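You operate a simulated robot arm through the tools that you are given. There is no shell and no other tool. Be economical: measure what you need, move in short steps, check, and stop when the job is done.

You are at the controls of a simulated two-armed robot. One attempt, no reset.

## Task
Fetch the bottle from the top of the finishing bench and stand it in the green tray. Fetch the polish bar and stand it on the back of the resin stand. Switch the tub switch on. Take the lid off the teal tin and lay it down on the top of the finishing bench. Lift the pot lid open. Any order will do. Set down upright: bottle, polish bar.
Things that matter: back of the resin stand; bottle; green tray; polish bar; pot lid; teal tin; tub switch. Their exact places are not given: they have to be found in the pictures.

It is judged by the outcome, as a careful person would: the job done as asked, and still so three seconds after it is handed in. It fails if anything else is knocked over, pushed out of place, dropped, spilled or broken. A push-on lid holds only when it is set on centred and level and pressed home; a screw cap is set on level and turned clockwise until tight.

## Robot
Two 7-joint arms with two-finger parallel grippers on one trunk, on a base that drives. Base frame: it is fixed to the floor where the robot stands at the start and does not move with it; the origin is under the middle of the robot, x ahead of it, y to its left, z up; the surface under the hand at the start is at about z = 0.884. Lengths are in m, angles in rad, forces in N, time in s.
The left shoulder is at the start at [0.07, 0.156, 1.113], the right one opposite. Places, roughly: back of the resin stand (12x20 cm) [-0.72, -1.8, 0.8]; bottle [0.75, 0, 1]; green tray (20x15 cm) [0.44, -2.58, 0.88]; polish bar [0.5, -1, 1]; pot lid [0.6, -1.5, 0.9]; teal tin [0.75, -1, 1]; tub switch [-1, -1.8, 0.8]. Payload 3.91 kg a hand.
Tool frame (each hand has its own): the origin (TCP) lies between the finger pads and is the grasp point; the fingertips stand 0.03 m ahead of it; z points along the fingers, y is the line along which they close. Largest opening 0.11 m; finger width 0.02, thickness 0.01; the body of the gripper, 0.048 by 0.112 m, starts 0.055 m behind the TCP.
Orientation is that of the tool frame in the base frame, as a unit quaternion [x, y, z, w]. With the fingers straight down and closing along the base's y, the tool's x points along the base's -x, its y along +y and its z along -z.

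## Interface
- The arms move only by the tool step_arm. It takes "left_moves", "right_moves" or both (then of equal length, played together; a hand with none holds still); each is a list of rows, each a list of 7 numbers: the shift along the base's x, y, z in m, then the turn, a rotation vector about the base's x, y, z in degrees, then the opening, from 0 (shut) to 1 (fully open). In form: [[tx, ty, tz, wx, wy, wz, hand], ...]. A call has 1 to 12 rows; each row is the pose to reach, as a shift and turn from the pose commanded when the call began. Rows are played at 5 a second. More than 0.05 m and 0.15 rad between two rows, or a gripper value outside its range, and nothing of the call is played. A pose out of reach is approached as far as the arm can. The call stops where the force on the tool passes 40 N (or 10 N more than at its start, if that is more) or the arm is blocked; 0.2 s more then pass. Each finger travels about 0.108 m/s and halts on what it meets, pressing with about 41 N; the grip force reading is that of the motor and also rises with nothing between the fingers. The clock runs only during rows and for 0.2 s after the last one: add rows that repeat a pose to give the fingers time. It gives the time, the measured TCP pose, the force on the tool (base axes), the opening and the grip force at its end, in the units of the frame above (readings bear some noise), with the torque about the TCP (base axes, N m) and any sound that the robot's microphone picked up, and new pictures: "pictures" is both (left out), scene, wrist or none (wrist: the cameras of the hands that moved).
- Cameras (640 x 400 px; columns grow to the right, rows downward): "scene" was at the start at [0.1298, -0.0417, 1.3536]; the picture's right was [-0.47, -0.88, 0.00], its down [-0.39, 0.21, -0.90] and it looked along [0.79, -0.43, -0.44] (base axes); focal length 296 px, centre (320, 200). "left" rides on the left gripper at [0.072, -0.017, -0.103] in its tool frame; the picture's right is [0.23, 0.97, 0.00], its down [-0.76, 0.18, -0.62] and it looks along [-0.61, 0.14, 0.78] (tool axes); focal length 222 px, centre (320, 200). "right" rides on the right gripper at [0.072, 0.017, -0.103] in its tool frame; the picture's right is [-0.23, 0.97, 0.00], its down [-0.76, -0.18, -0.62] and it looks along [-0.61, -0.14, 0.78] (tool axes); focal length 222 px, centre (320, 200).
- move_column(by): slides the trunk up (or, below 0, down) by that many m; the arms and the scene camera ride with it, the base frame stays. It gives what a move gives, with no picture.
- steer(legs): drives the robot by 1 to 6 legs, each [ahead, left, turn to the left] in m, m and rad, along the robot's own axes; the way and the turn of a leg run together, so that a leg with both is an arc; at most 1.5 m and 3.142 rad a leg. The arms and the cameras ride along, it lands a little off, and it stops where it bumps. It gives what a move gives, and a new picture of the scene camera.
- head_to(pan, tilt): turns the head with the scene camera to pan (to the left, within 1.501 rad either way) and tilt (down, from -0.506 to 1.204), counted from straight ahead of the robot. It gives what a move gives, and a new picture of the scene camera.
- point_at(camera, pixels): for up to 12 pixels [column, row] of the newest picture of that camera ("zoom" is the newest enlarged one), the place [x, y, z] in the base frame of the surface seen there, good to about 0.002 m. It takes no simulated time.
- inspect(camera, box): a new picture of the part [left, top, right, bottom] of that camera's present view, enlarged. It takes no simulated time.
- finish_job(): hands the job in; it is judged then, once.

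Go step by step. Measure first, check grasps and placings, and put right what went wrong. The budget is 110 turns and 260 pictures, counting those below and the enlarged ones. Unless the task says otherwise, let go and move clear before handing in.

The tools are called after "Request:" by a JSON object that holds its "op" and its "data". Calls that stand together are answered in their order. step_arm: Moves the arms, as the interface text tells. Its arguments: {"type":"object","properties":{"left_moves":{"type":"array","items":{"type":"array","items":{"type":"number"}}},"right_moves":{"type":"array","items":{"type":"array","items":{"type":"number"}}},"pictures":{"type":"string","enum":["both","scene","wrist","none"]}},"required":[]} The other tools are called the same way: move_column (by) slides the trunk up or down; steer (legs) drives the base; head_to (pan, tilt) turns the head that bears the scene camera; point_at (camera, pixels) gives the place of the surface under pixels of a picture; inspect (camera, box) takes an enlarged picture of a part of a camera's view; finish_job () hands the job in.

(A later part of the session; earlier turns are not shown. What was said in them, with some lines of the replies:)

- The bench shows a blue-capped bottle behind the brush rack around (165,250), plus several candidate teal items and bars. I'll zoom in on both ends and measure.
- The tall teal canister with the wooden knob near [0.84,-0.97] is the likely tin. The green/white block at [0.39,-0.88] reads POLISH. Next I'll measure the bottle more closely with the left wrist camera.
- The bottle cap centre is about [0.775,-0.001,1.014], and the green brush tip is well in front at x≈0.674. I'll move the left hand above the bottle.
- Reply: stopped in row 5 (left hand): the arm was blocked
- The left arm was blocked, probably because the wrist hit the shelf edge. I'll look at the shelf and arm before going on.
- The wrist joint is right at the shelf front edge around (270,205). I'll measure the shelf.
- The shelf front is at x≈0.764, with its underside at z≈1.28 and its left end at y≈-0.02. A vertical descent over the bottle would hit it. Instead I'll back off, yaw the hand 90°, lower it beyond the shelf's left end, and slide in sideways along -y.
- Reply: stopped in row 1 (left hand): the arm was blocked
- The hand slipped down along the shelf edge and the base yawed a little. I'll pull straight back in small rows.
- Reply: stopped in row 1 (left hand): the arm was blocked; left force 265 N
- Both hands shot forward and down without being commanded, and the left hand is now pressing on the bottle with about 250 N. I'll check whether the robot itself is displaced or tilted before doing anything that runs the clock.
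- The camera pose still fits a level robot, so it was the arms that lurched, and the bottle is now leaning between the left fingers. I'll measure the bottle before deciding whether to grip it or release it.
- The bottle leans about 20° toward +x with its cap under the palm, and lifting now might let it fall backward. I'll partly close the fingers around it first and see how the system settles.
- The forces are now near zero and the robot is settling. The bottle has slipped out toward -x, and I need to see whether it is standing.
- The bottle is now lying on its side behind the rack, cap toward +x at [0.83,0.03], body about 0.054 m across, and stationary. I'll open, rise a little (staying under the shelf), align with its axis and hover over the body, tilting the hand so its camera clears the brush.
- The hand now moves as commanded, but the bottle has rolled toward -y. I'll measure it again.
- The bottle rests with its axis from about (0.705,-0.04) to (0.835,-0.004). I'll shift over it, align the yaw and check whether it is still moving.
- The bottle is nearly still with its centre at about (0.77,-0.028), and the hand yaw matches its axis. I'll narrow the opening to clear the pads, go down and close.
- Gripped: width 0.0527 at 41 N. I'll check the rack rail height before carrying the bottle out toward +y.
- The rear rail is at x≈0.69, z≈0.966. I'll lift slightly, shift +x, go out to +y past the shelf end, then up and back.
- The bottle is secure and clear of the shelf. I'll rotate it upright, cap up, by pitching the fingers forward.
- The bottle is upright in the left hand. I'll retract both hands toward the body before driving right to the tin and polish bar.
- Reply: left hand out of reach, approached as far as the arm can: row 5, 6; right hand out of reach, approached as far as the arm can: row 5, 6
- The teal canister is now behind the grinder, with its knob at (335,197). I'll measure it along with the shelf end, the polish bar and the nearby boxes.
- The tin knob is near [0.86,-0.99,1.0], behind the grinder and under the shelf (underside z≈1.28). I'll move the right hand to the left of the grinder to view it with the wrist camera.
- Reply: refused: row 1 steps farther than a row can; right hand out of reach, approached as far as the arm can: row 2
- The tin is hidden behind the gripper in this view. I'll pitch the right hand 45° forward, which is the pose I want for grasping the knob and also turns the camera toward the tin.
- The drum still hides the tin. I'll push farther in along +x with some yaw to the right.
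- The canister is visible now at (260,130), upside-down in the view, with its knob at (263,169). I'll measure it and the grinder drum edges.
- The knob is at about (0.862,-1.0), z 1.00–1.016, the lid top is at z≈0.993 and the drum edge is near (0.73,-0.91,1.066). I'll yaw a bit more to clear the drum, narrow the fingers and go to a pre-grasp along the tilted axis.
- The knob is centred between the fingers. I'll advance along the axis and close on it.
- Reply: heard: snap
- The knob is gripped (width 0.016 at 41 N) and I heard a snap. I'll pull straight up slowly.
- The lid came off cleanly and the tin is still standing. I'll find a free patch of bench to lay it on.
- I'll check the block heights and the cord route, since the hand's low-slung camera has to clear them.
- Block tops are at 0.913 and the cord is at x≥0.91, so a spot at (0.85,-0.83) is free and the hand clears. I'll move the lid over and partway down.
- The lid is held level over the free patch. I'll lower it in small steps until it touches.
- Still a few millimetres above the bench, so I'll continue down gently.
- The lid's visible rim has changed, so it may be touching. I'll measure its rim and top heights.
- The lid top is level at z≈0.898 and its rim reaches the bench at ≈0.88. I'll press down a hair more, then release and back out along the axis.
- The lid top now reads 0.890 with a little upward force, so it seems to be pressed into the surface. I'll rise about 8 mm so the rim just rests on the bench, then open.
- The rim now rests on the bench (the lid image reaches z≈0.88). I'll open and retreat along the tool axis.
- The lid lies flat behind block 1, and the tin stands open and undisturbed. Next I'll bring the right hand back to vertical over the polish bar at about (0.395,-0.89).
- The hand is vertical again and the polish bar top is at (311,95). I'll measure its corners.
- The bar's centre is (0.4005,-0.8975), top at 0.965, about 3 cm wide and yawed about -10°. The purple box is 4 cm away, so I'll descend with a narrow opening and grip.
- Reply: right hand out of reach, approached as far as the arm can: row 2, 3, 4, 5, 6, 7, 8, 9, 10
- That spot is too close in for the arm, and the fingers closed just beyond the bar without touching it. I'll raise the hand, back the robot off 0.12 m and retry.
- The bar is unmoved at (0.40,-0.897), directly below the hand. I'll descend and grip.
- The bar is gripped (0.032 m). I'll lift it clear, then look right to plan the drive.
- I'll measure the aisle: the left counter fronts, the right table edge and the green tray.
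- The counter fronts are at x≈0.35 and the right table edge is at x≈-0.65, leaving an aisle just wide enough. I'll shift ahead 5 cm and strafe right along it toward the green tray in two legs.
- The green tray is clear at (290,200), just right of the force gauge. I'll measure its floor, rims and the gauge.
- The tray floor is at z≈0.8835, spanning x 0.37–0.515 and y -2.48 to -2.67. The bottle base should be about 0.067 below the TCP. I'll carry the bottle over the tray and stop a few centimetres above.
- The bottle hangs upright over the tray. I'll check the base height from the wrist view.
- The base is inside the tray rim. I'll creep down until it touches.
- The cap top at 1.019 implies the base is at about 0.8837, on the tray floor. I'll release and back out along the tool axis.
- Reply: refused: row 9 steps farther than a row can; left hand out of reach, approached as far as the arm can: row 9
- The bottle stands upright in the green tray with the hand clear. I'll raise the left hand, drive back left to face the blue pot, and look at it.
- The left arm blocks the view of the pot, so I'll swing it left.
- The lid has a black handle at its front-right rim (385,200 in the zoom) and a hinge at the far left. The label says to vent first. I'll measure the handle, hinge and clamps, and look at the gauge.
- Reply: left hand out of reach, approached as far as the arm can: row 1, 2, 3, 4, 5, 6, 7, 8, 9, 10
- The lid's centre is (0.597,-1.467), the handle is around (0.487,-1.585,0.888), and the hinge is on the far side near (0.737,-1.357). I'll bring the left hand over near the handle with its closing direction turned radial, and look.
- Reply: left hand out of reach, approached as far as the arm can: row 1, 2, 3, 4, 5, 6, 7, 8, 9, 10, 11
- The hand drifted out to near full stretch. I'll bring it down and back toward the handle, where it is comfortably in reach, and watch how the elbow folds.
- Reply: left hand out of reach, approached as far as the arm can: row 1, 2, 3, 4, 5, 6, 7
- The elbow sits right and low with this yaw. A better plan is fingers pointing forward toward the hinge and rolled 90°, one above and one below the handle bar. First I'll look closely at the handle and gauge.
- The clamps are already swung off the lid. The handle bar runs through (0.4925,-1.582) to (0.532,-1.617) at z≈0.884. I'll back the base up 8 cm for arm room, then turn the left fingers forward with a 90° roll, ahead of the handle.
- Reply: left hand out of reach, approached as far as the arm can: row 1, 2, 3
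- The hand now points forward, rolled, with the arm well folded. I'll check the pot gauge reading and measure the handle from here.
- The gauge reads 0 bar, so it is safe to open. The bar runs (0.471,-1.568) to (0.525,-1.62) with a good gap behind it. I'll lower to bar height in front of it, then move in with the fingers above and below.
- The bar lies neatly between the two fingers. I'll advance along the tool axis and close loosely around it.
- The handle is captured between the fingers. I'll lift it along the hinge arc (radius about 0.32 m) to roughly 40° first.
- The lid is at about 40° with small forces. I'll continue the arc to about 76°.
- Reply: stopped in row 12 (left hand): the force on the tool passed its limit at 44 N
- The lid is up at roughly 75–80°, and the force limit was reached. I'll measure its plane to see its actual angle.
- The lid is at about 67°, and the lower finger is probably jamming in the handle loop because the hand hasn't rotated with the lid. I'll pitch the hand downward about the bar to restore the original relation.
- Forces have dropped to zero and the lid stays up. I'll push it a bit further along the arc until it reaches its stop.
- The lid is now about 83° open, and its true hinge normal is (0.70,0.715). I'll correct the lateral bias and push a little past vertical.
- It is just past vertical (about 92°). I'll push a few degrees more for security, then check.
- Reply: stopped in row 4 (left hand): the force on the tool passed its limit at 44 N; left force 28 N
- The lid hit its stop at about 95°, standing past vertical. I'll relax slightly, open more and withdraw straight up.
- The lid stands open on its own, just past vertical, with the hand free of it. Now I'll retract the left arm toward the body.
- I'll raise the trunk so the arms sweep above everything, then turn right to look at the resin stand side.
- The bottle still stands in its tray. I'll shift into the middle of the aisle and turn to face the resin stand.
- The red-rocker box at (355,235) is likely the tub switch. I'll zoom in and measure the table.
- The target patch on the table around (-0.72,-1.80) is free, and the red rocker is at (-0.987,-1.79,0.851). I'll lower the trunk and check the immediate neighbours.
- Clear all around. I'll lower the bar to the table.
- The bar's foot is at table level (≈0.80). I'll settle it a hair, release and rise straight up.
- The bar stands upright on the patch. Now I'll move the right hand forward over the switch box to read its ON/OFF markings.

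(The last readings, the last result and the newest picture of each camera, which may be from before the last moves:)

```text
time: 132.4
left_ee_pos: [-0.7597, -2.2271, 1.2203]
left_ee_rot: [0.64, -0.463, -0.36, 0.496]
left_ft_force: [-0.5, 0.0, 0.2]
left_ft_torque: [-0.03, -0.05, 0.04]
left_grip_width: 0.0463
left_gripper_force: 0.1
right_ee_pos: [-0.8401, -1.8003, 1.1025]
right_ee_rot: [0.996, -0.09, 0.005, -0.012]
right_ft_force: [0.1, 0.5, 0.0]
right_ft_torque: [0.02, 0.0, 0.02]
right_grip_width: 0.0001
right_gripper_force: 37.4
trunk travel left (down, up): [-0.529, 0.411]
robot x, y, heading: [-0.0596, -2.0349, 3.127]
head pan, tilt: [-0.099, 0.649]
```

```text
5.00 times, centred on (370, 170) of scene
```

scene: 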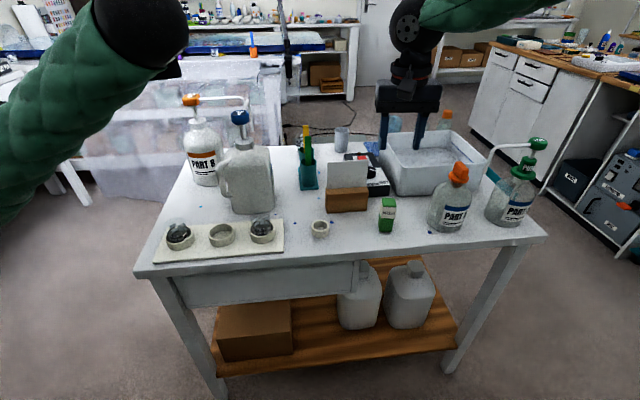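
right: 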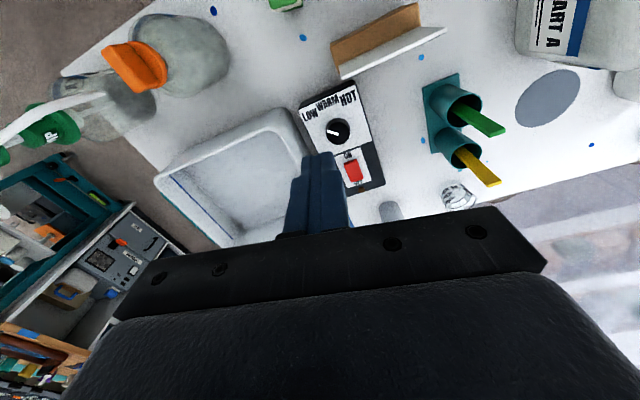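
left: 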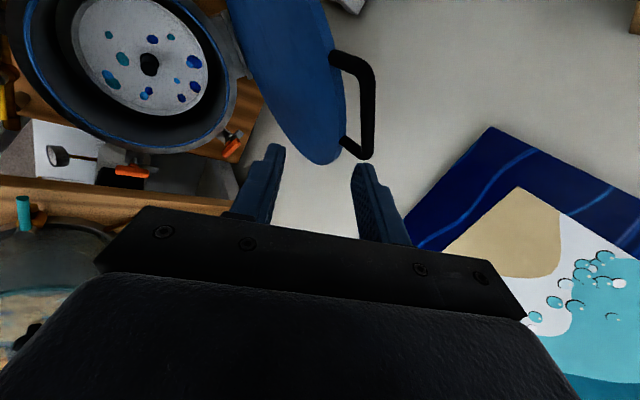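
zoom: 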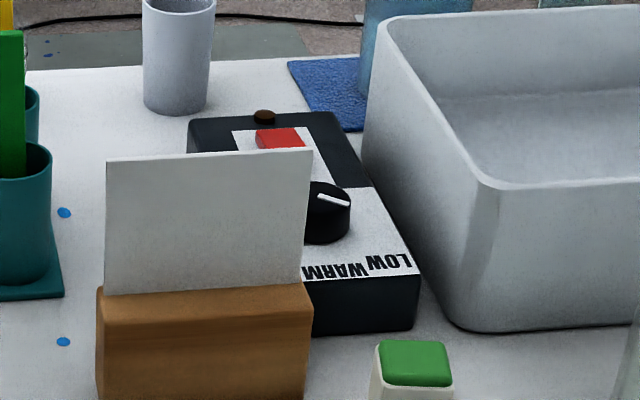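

"ON" is printed on the knob (robot) side and "OFF" on the far side. I'll measure the rocker ends to see which is raised.

Request:
{"op": "point_at", "data": {"camera": "right", "pixels": [[347, 163], [352, 163], [357, 162], [349, 170], [354, 170], [359, 169], [352, 178], [357, 177], [361, 176], [345, 155], [357, 183], [338, 131]]}}

Request:
{"op": "inspect", "data": {"camera": "right", "box": [330, 145, 380, 195]}}

```text
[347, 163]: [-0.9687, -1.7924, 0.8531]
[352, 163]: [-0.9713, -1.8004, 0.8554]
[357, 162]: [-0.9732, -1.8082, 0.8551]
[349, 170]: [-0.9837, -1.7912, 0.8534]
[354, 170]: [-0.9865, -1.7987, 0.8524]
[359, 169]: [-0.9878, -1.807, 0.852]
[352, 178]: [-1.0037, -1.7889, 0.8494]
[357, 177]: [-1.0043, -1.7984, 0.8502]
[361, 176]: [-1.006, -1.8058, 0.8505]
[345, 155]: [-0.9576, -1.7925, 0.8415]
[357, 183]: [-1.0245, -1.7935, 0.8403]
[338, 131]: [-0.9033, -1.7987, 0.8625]
```

```text
8.00 times, centred on (355, 170) of right
```

zoom: 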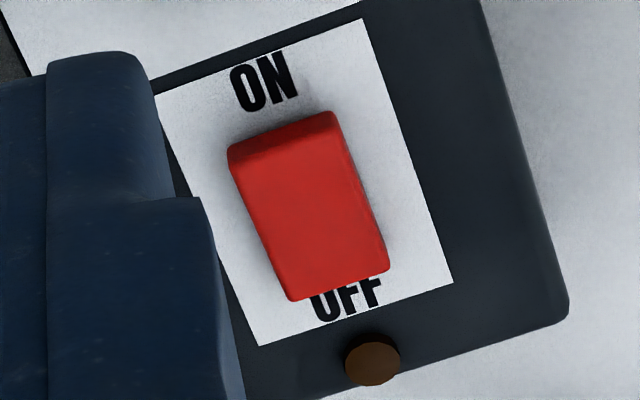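

The rocker is OFF: its ON end is raised at (-0.971,-1.800,0.855). I'll position the closed fingertips above that end.

Request:
{"op": "step_arm", "data": {"right_moves": [[-0.04, 0, 0, 0, 0, 0, 0], [-0.08, 0, 0, 0, 0, 0, 0], [-0.12, 0, 0, 0, 0, 0, 0], [-0.132, 0, -0.03, 0, 0, 0, 0], [-0.132, 0, -0.07, 0, 0, 0, 0], [-0.132, 0, -0.11, 0, 0, 0, 0], [-0.132, 0, -0.15, 0, 0, 0, 0], [-0.132, 0, -0.19, 0, 0, 0, 0], [-0.132, 0, -0.205, 0, 0, 0, 0], [-0.132, 0, -0.205, 0, 0, 0, 0]], "pictures": "both"}}

Request:
{"op": "inspect", "data": {"camera": "right", "box": [260, 100, 380, 200]}}

```text
time: 134.6
left_ee_pos: [-0.7618, -2.2271, 1.2192]
left_ee_rot: [0.641, -0.463, -0.36, 0.495]
left_ft_force: [0.0, 0.2, 0.1]
left_ft_torque: [-0.02, -0.01, 0.02]
left_grip_width: 0.0461
left_gripper_force: 0.0
right_ee_pos: [-0.9479, -1.7819, 0.9066]
right_ee_rot: [0.996, -0.09, 0.005, -0.012]
right_ft_force: [0.7, -0.1, -0.8]
right_ft_torque: [0.03, -0.02, -0.02]
right_grip_width: 0.0
right_gripper_force: 37.8
right hand out of reach, approached as far as the arm can: row 4, 5, 6, 7, 8, 9, 10
trunk travel left (down, up): [-0.529, 0.411]
robot x, y, heading: [-0.0574, -2.0317, 3.126]
head pan, tilt: [-0.099, 0.649]
```

scene: 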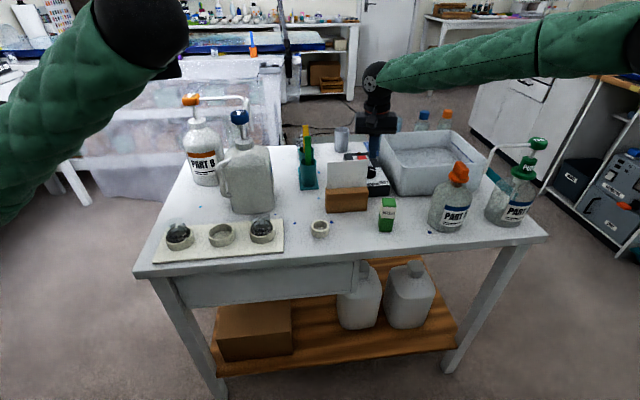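
right: 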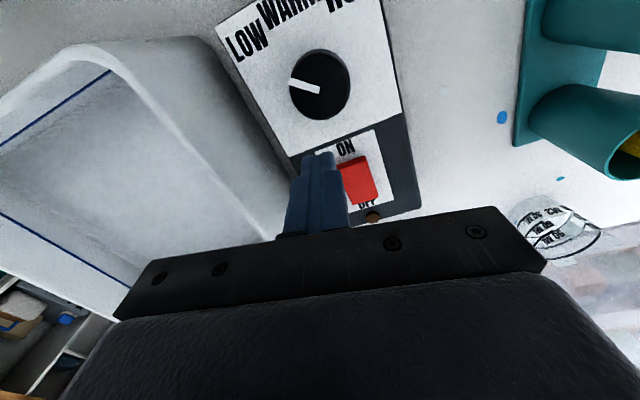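

```text
4.00 times, centred on (320, 150) of right
```

zoom: 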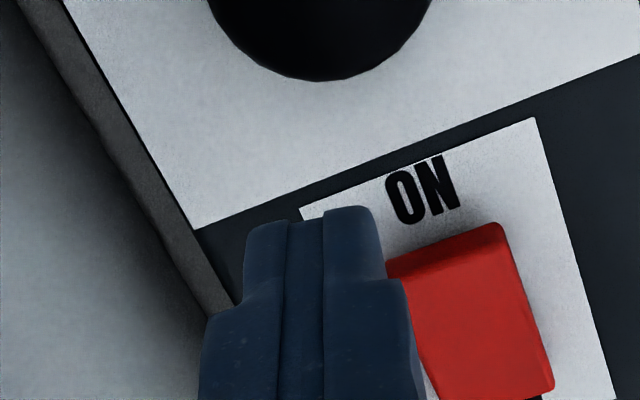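

I'm about 2.5 cm short of reach. I'll lift the hand, drive 5 cm closer, and re-approach.

Request:
{"op": "step_arm", "data": {"right_moves": [[0, 0, 0.04, 0, 0, 0, 0], [0, 0, 0.08, 0, 0, 0, 0], [0.01, -0.005, 0.12, 0, 0, 0, 0]], "pictures": "none"}}

Request:
{"op": "point_at", "data": {"camera": "scene", "pixels": [[190, 99], [240, 117], [245, 100], [215, 98]]}}

Request:
{"op": "steer", "data": {"legs": [[0.05, 0, 0]]}}

```text
time: 135.4
left_ee_pos: [-0.7594, -2.2278, 1.2209]
left_ee_rot: [0.64, -0.462, -0.362, 0.496]
left_ft_force: [0.2, 0.0, 0.3]
left_ft_torque: [0.0, 0.01, 0.0]
left_grip_width: 0.0463
left_gripper_force: 0.0
right_ee_pos: [-0.9366, -1.788, 1.0285]
right_ee_rot: [0.996, -0.09, 0.006, -0.013]
right_ft_force: [-0.3, -0.7, 0.4]
right_ft_torque: [0.03, 0.01, 0.0]
right_grip_width: 0.0
right_gripper_force: 37.8
trunk travel left (down, up): [-0.529, 0.411]
robot x, y, heading: [-0.0612, -2.0309, 3.127]
head pan, tilt: [-0.099, 0.649]
```

```text
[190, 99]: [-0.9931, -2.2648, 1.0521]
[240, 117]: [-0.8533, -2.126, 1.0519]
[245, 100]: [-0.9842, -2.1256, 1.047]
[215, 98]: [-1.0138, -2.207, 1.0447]
```

```text
time: 136.3
left_ee_pos: [-0.8132, -2.2267, 1.2186]
left_ee_rot: [0.64, -0.463, -0.362, 0.494]
left_ft_force: [-0.6, 0.5, 0.4]
left_ft_torque: [-0.01, 0.01, -0.01]
left_grip_width: 0.0463
left_gripper_force: 0.1
right_ee_pos: [-0.9896, -1.7865, 1.0235]
right_ee_rot: [0.996, -0.09, 0.008, -0.013]
right_ft_force: [-0.5, -0.3, -0.8]
right_ft_torque: [-0.02, -0.05, 0.02]
right_grip_width: 0.0
right_gripper_force: 37.0
trunk travel left (down, up): [-0.529, 0.411]
robot x, y, heading: [-0.1077, -2.033, 3.122]
head pan, tilt: [-0.099, 0.649]
```

scene: 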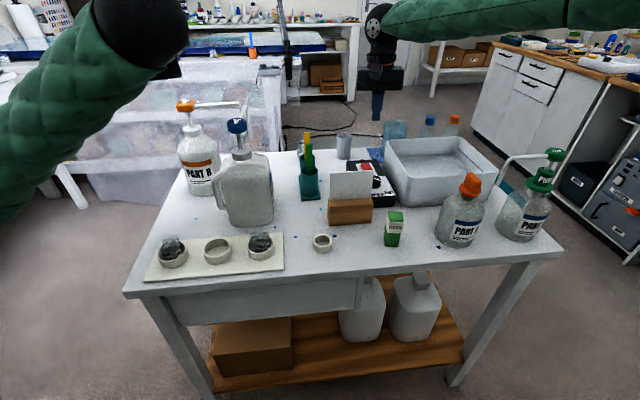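

Request:
{"op": "step_arm", "data": {"right_moves": [[0.01, -0.008, 0, 0, 0, 0, 0], [0.018, -0.0135, -0.03, 0, 0, 0, 0], [0.018, -0.0135, -0.07, 0, 0, 0, 0], [0.018, -0.0135, -0.11, 0, 0, 0, 0], [0.018, -0.0135, -0.127, 0, 0, 0, 0], [0.018, -0.0135, -0.127, 0, 0, 0, 0]], "pictures": "wrist"}}

Request:
{"op": "inspect", "data": {"camera": "right", "box": [260, 100, 380, 200]}}

```text
time: 137.7
left_ee_pos: [-0.8109, -2.2263, 1.2187]
left_ee_rot: [0.64, -0.463, -0.361, 0.496]
left_ft_force: [0.0, 0.2, -0.3]
left_ft_torque: [0.01, -0.02, 0.05]
left_grip_width: 0.0463
left_gripper_force: 0.2
right_ee_pos: [-0.9701, -1.8029, 0.8994]
right_ee_rot: [0.996, -0.09, 0.006, -0.012]
right_ft_force: [-1.0, 0.0, -0.3]
right_ft_torque: [0.01, 0.04, -0.01]
right_grip_width: 0.0
right_gripper_force: 38.2
trunk travel left (down, up): [-0.529, 0.411]
robot x, y, heading: [-0.1081, -2.0302, 3.126]
head pan, tilt: [-0.099, 0.649]
```

right: 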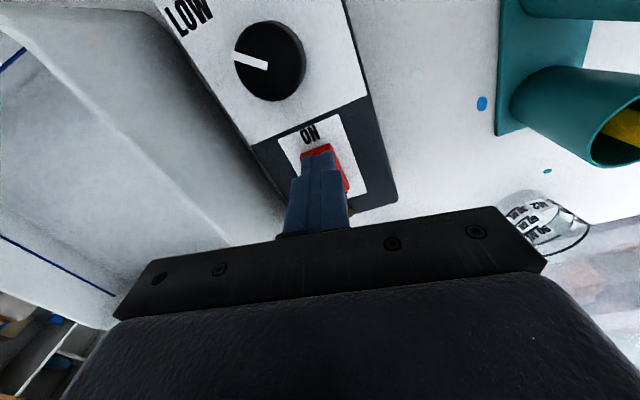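

```text
4.00 times, centred on (320, 150) of right
```

zoom: 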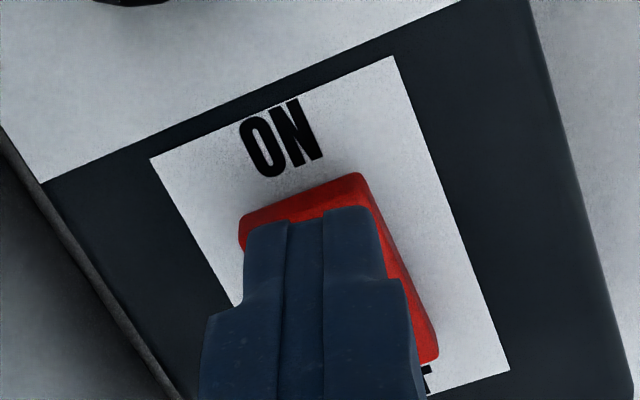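

The tips are right over the ON end. I'll press down gently.

Request:
{"op": "step_arm", "data": {"right_moves": [[0.003, 0.001, -0.01, 0, 0, 0, 0], [0.003, 0.001, -0.016, 0, 0, 0, 0], [0.003, 0.001, -0.02, 0, 0, 0, 0], [0.003, 0.001, -0.024, 0, 0, 0, 0], [0.003, 0.001, -0.027, 0, 0, 0, 0]], "pictures": "none"}}

Request:
{"op": "step_arm", "data": {"right_moves": [[0, 0, 0.03, 0, 0, 0, 0], [0, 0, 0.07, 0, 0, 0, 0], [0, 0, 0.11, 0, 0, 0, 0], [0.04, 0, 0.14, 0, 0, 0, 0], [0.08, 0, 0.16, 0, 0, 0, 0], [0.12, 0, 0.18, 0, 0, 0, 0]], "pictures": "both"}}

Request:
{"op": "inspect", "data": {"camera": "right", "box": [280, 100, 440, 220]}}

```text
time: 138.9
left_ee_pos: [-0.81, -2.2248, 1.221]
left_ee_rot: [0.639, -0.461, -0.363, 0.496]
left_ft_force: [0.2, 0.4, 0.1]
left_ft_torque: [0.01, -0.01, 0.02]
left_grip_width: 0.0463
left_gripper_force: 0.1
right_ee_pos: [-0.9666, -1.801, 0.8809]
right_ee_rot: [0.996, -0.09, 0.001, -0.01]
right_ft_force: [13.6, -0.4, 16.9]
right_ft_torque: [-0.11, -0.24, 0.08]
right_grip_width: 0.0
right_gripper_force: 37.8
trunk travel left (down, up): [-0.529, 0.411]
robot x, y, heading: [-0.109, -2.0303, 3.123]
head pan, tilt: [-0.099, 0.649]
stopped in row 5 (right hand): the force on the tool passed its limit at 43 N (the readings are from after the stop); the commanded pose is now the measured one
```

```text
time: 140.3
left_ee_pos: [-0.8094, -2.2276, 1.2227]
left_ee_rot: [0.64, -0.462, -0.362, 0.496]
left_ft_force: [0.8, -0.9, 0.4]
left_ft_torque: [0.0, 0.01, 0.0]
left_grip_width: 0.0459
left_gripper_force: 0.2
right_ee_pos: [-0.8487, -1.8031, 1.06]
right_ee_rot: [0.996, -0.091, 0.0, -0.01]
right_ft_force: [0.2, 0.0, 0.0]
right_ft_torque: [0.02, 0.04, -0.01]
right_grip_width: 0.0002
right_gripper_force: 38.3
trunk travel left (down, up): [-0.529, 0.411]
robot x, y, heading: [-0.1091, -2.0323, 3.13]
head pan, tilt: [-0.099, 0.649]
```

scene: 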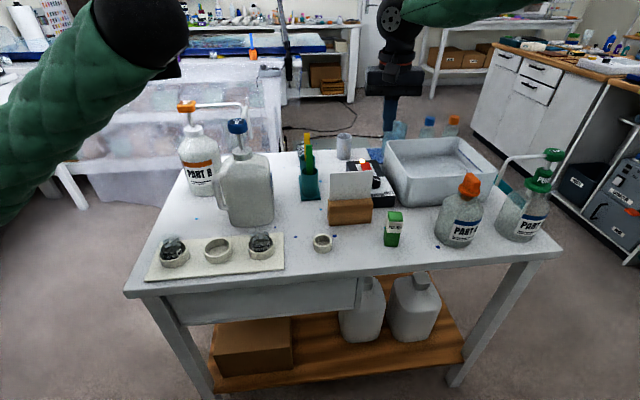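
right: 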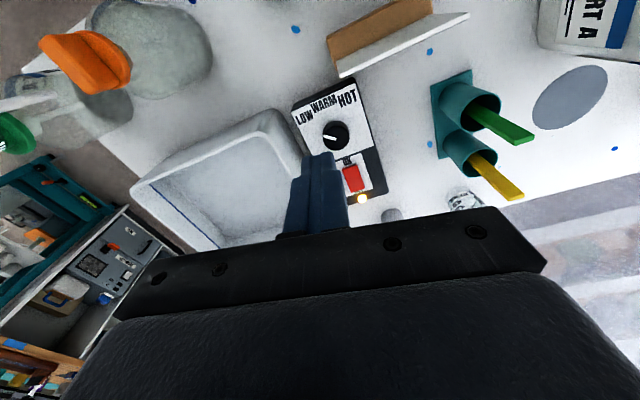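

```text
3.33 times, centred on (360, 160) of right
```

zoom: 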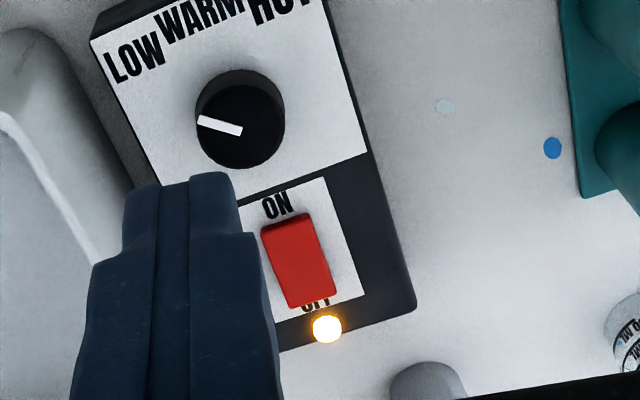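

The lamp is lit, so the tub switch is on. I'll do one quick check that the switch box and polish bar haven't moved.

Request:
{"op": "point_at", "data": {"camera": "right", "pixels": [[334, 137], [352, 178], [348, 165]]}}

Request:
{"op": "point_at", "data": {"camera": "scene", "pixels": [[395, 218], [393, 240]]}}

```text
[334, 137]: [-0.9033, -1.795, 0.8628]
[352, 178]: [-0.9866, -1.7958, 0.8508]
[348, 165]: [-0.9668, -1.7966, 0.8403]
```

```text
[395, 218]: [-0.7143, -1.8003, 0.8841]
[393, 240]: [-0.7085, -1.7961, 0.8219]
```

The switch box has not moved, the lamp is lit, and the polish bar stands upright at (-0.715,-1.80). The bottle is in the tray, the tin lid is on the bench, the pot lid is open, and both hands are clear, so I'm handing in.

Request:
{"op": "finish_job", "data": {}}

```text
The job is handed in.
```

All five parts of the job are done and handed in, with one mishap along the way: I knocked the bottle over on the finishing bench before picking it up.

- **Bottle:** it stands upright in the green tray. The left arm caught the shelf edge, lurched and pressed on the bottle with about 250 N. The bottle tipped and rolled on the bench. I saw no sign of a spill or a broken bottle, and nothing around it looked moved.
- **Polish bar:** it stands upright on the back of the resin stand.
- **Tub switch:** it is on, and its lamp is lit.
- **Teal tin:** its lid is off and lies flat on the finishing bench, behind block 1. The tin is still standing.
- **Pot lid:** it is open and stands on its own, just past vertical. The pot gauge read 0 bar before I opened it.

I last saw the bottle, the tin lid and the pot lid before I turned to the resin stand, so I did not look at them again just before handing in.
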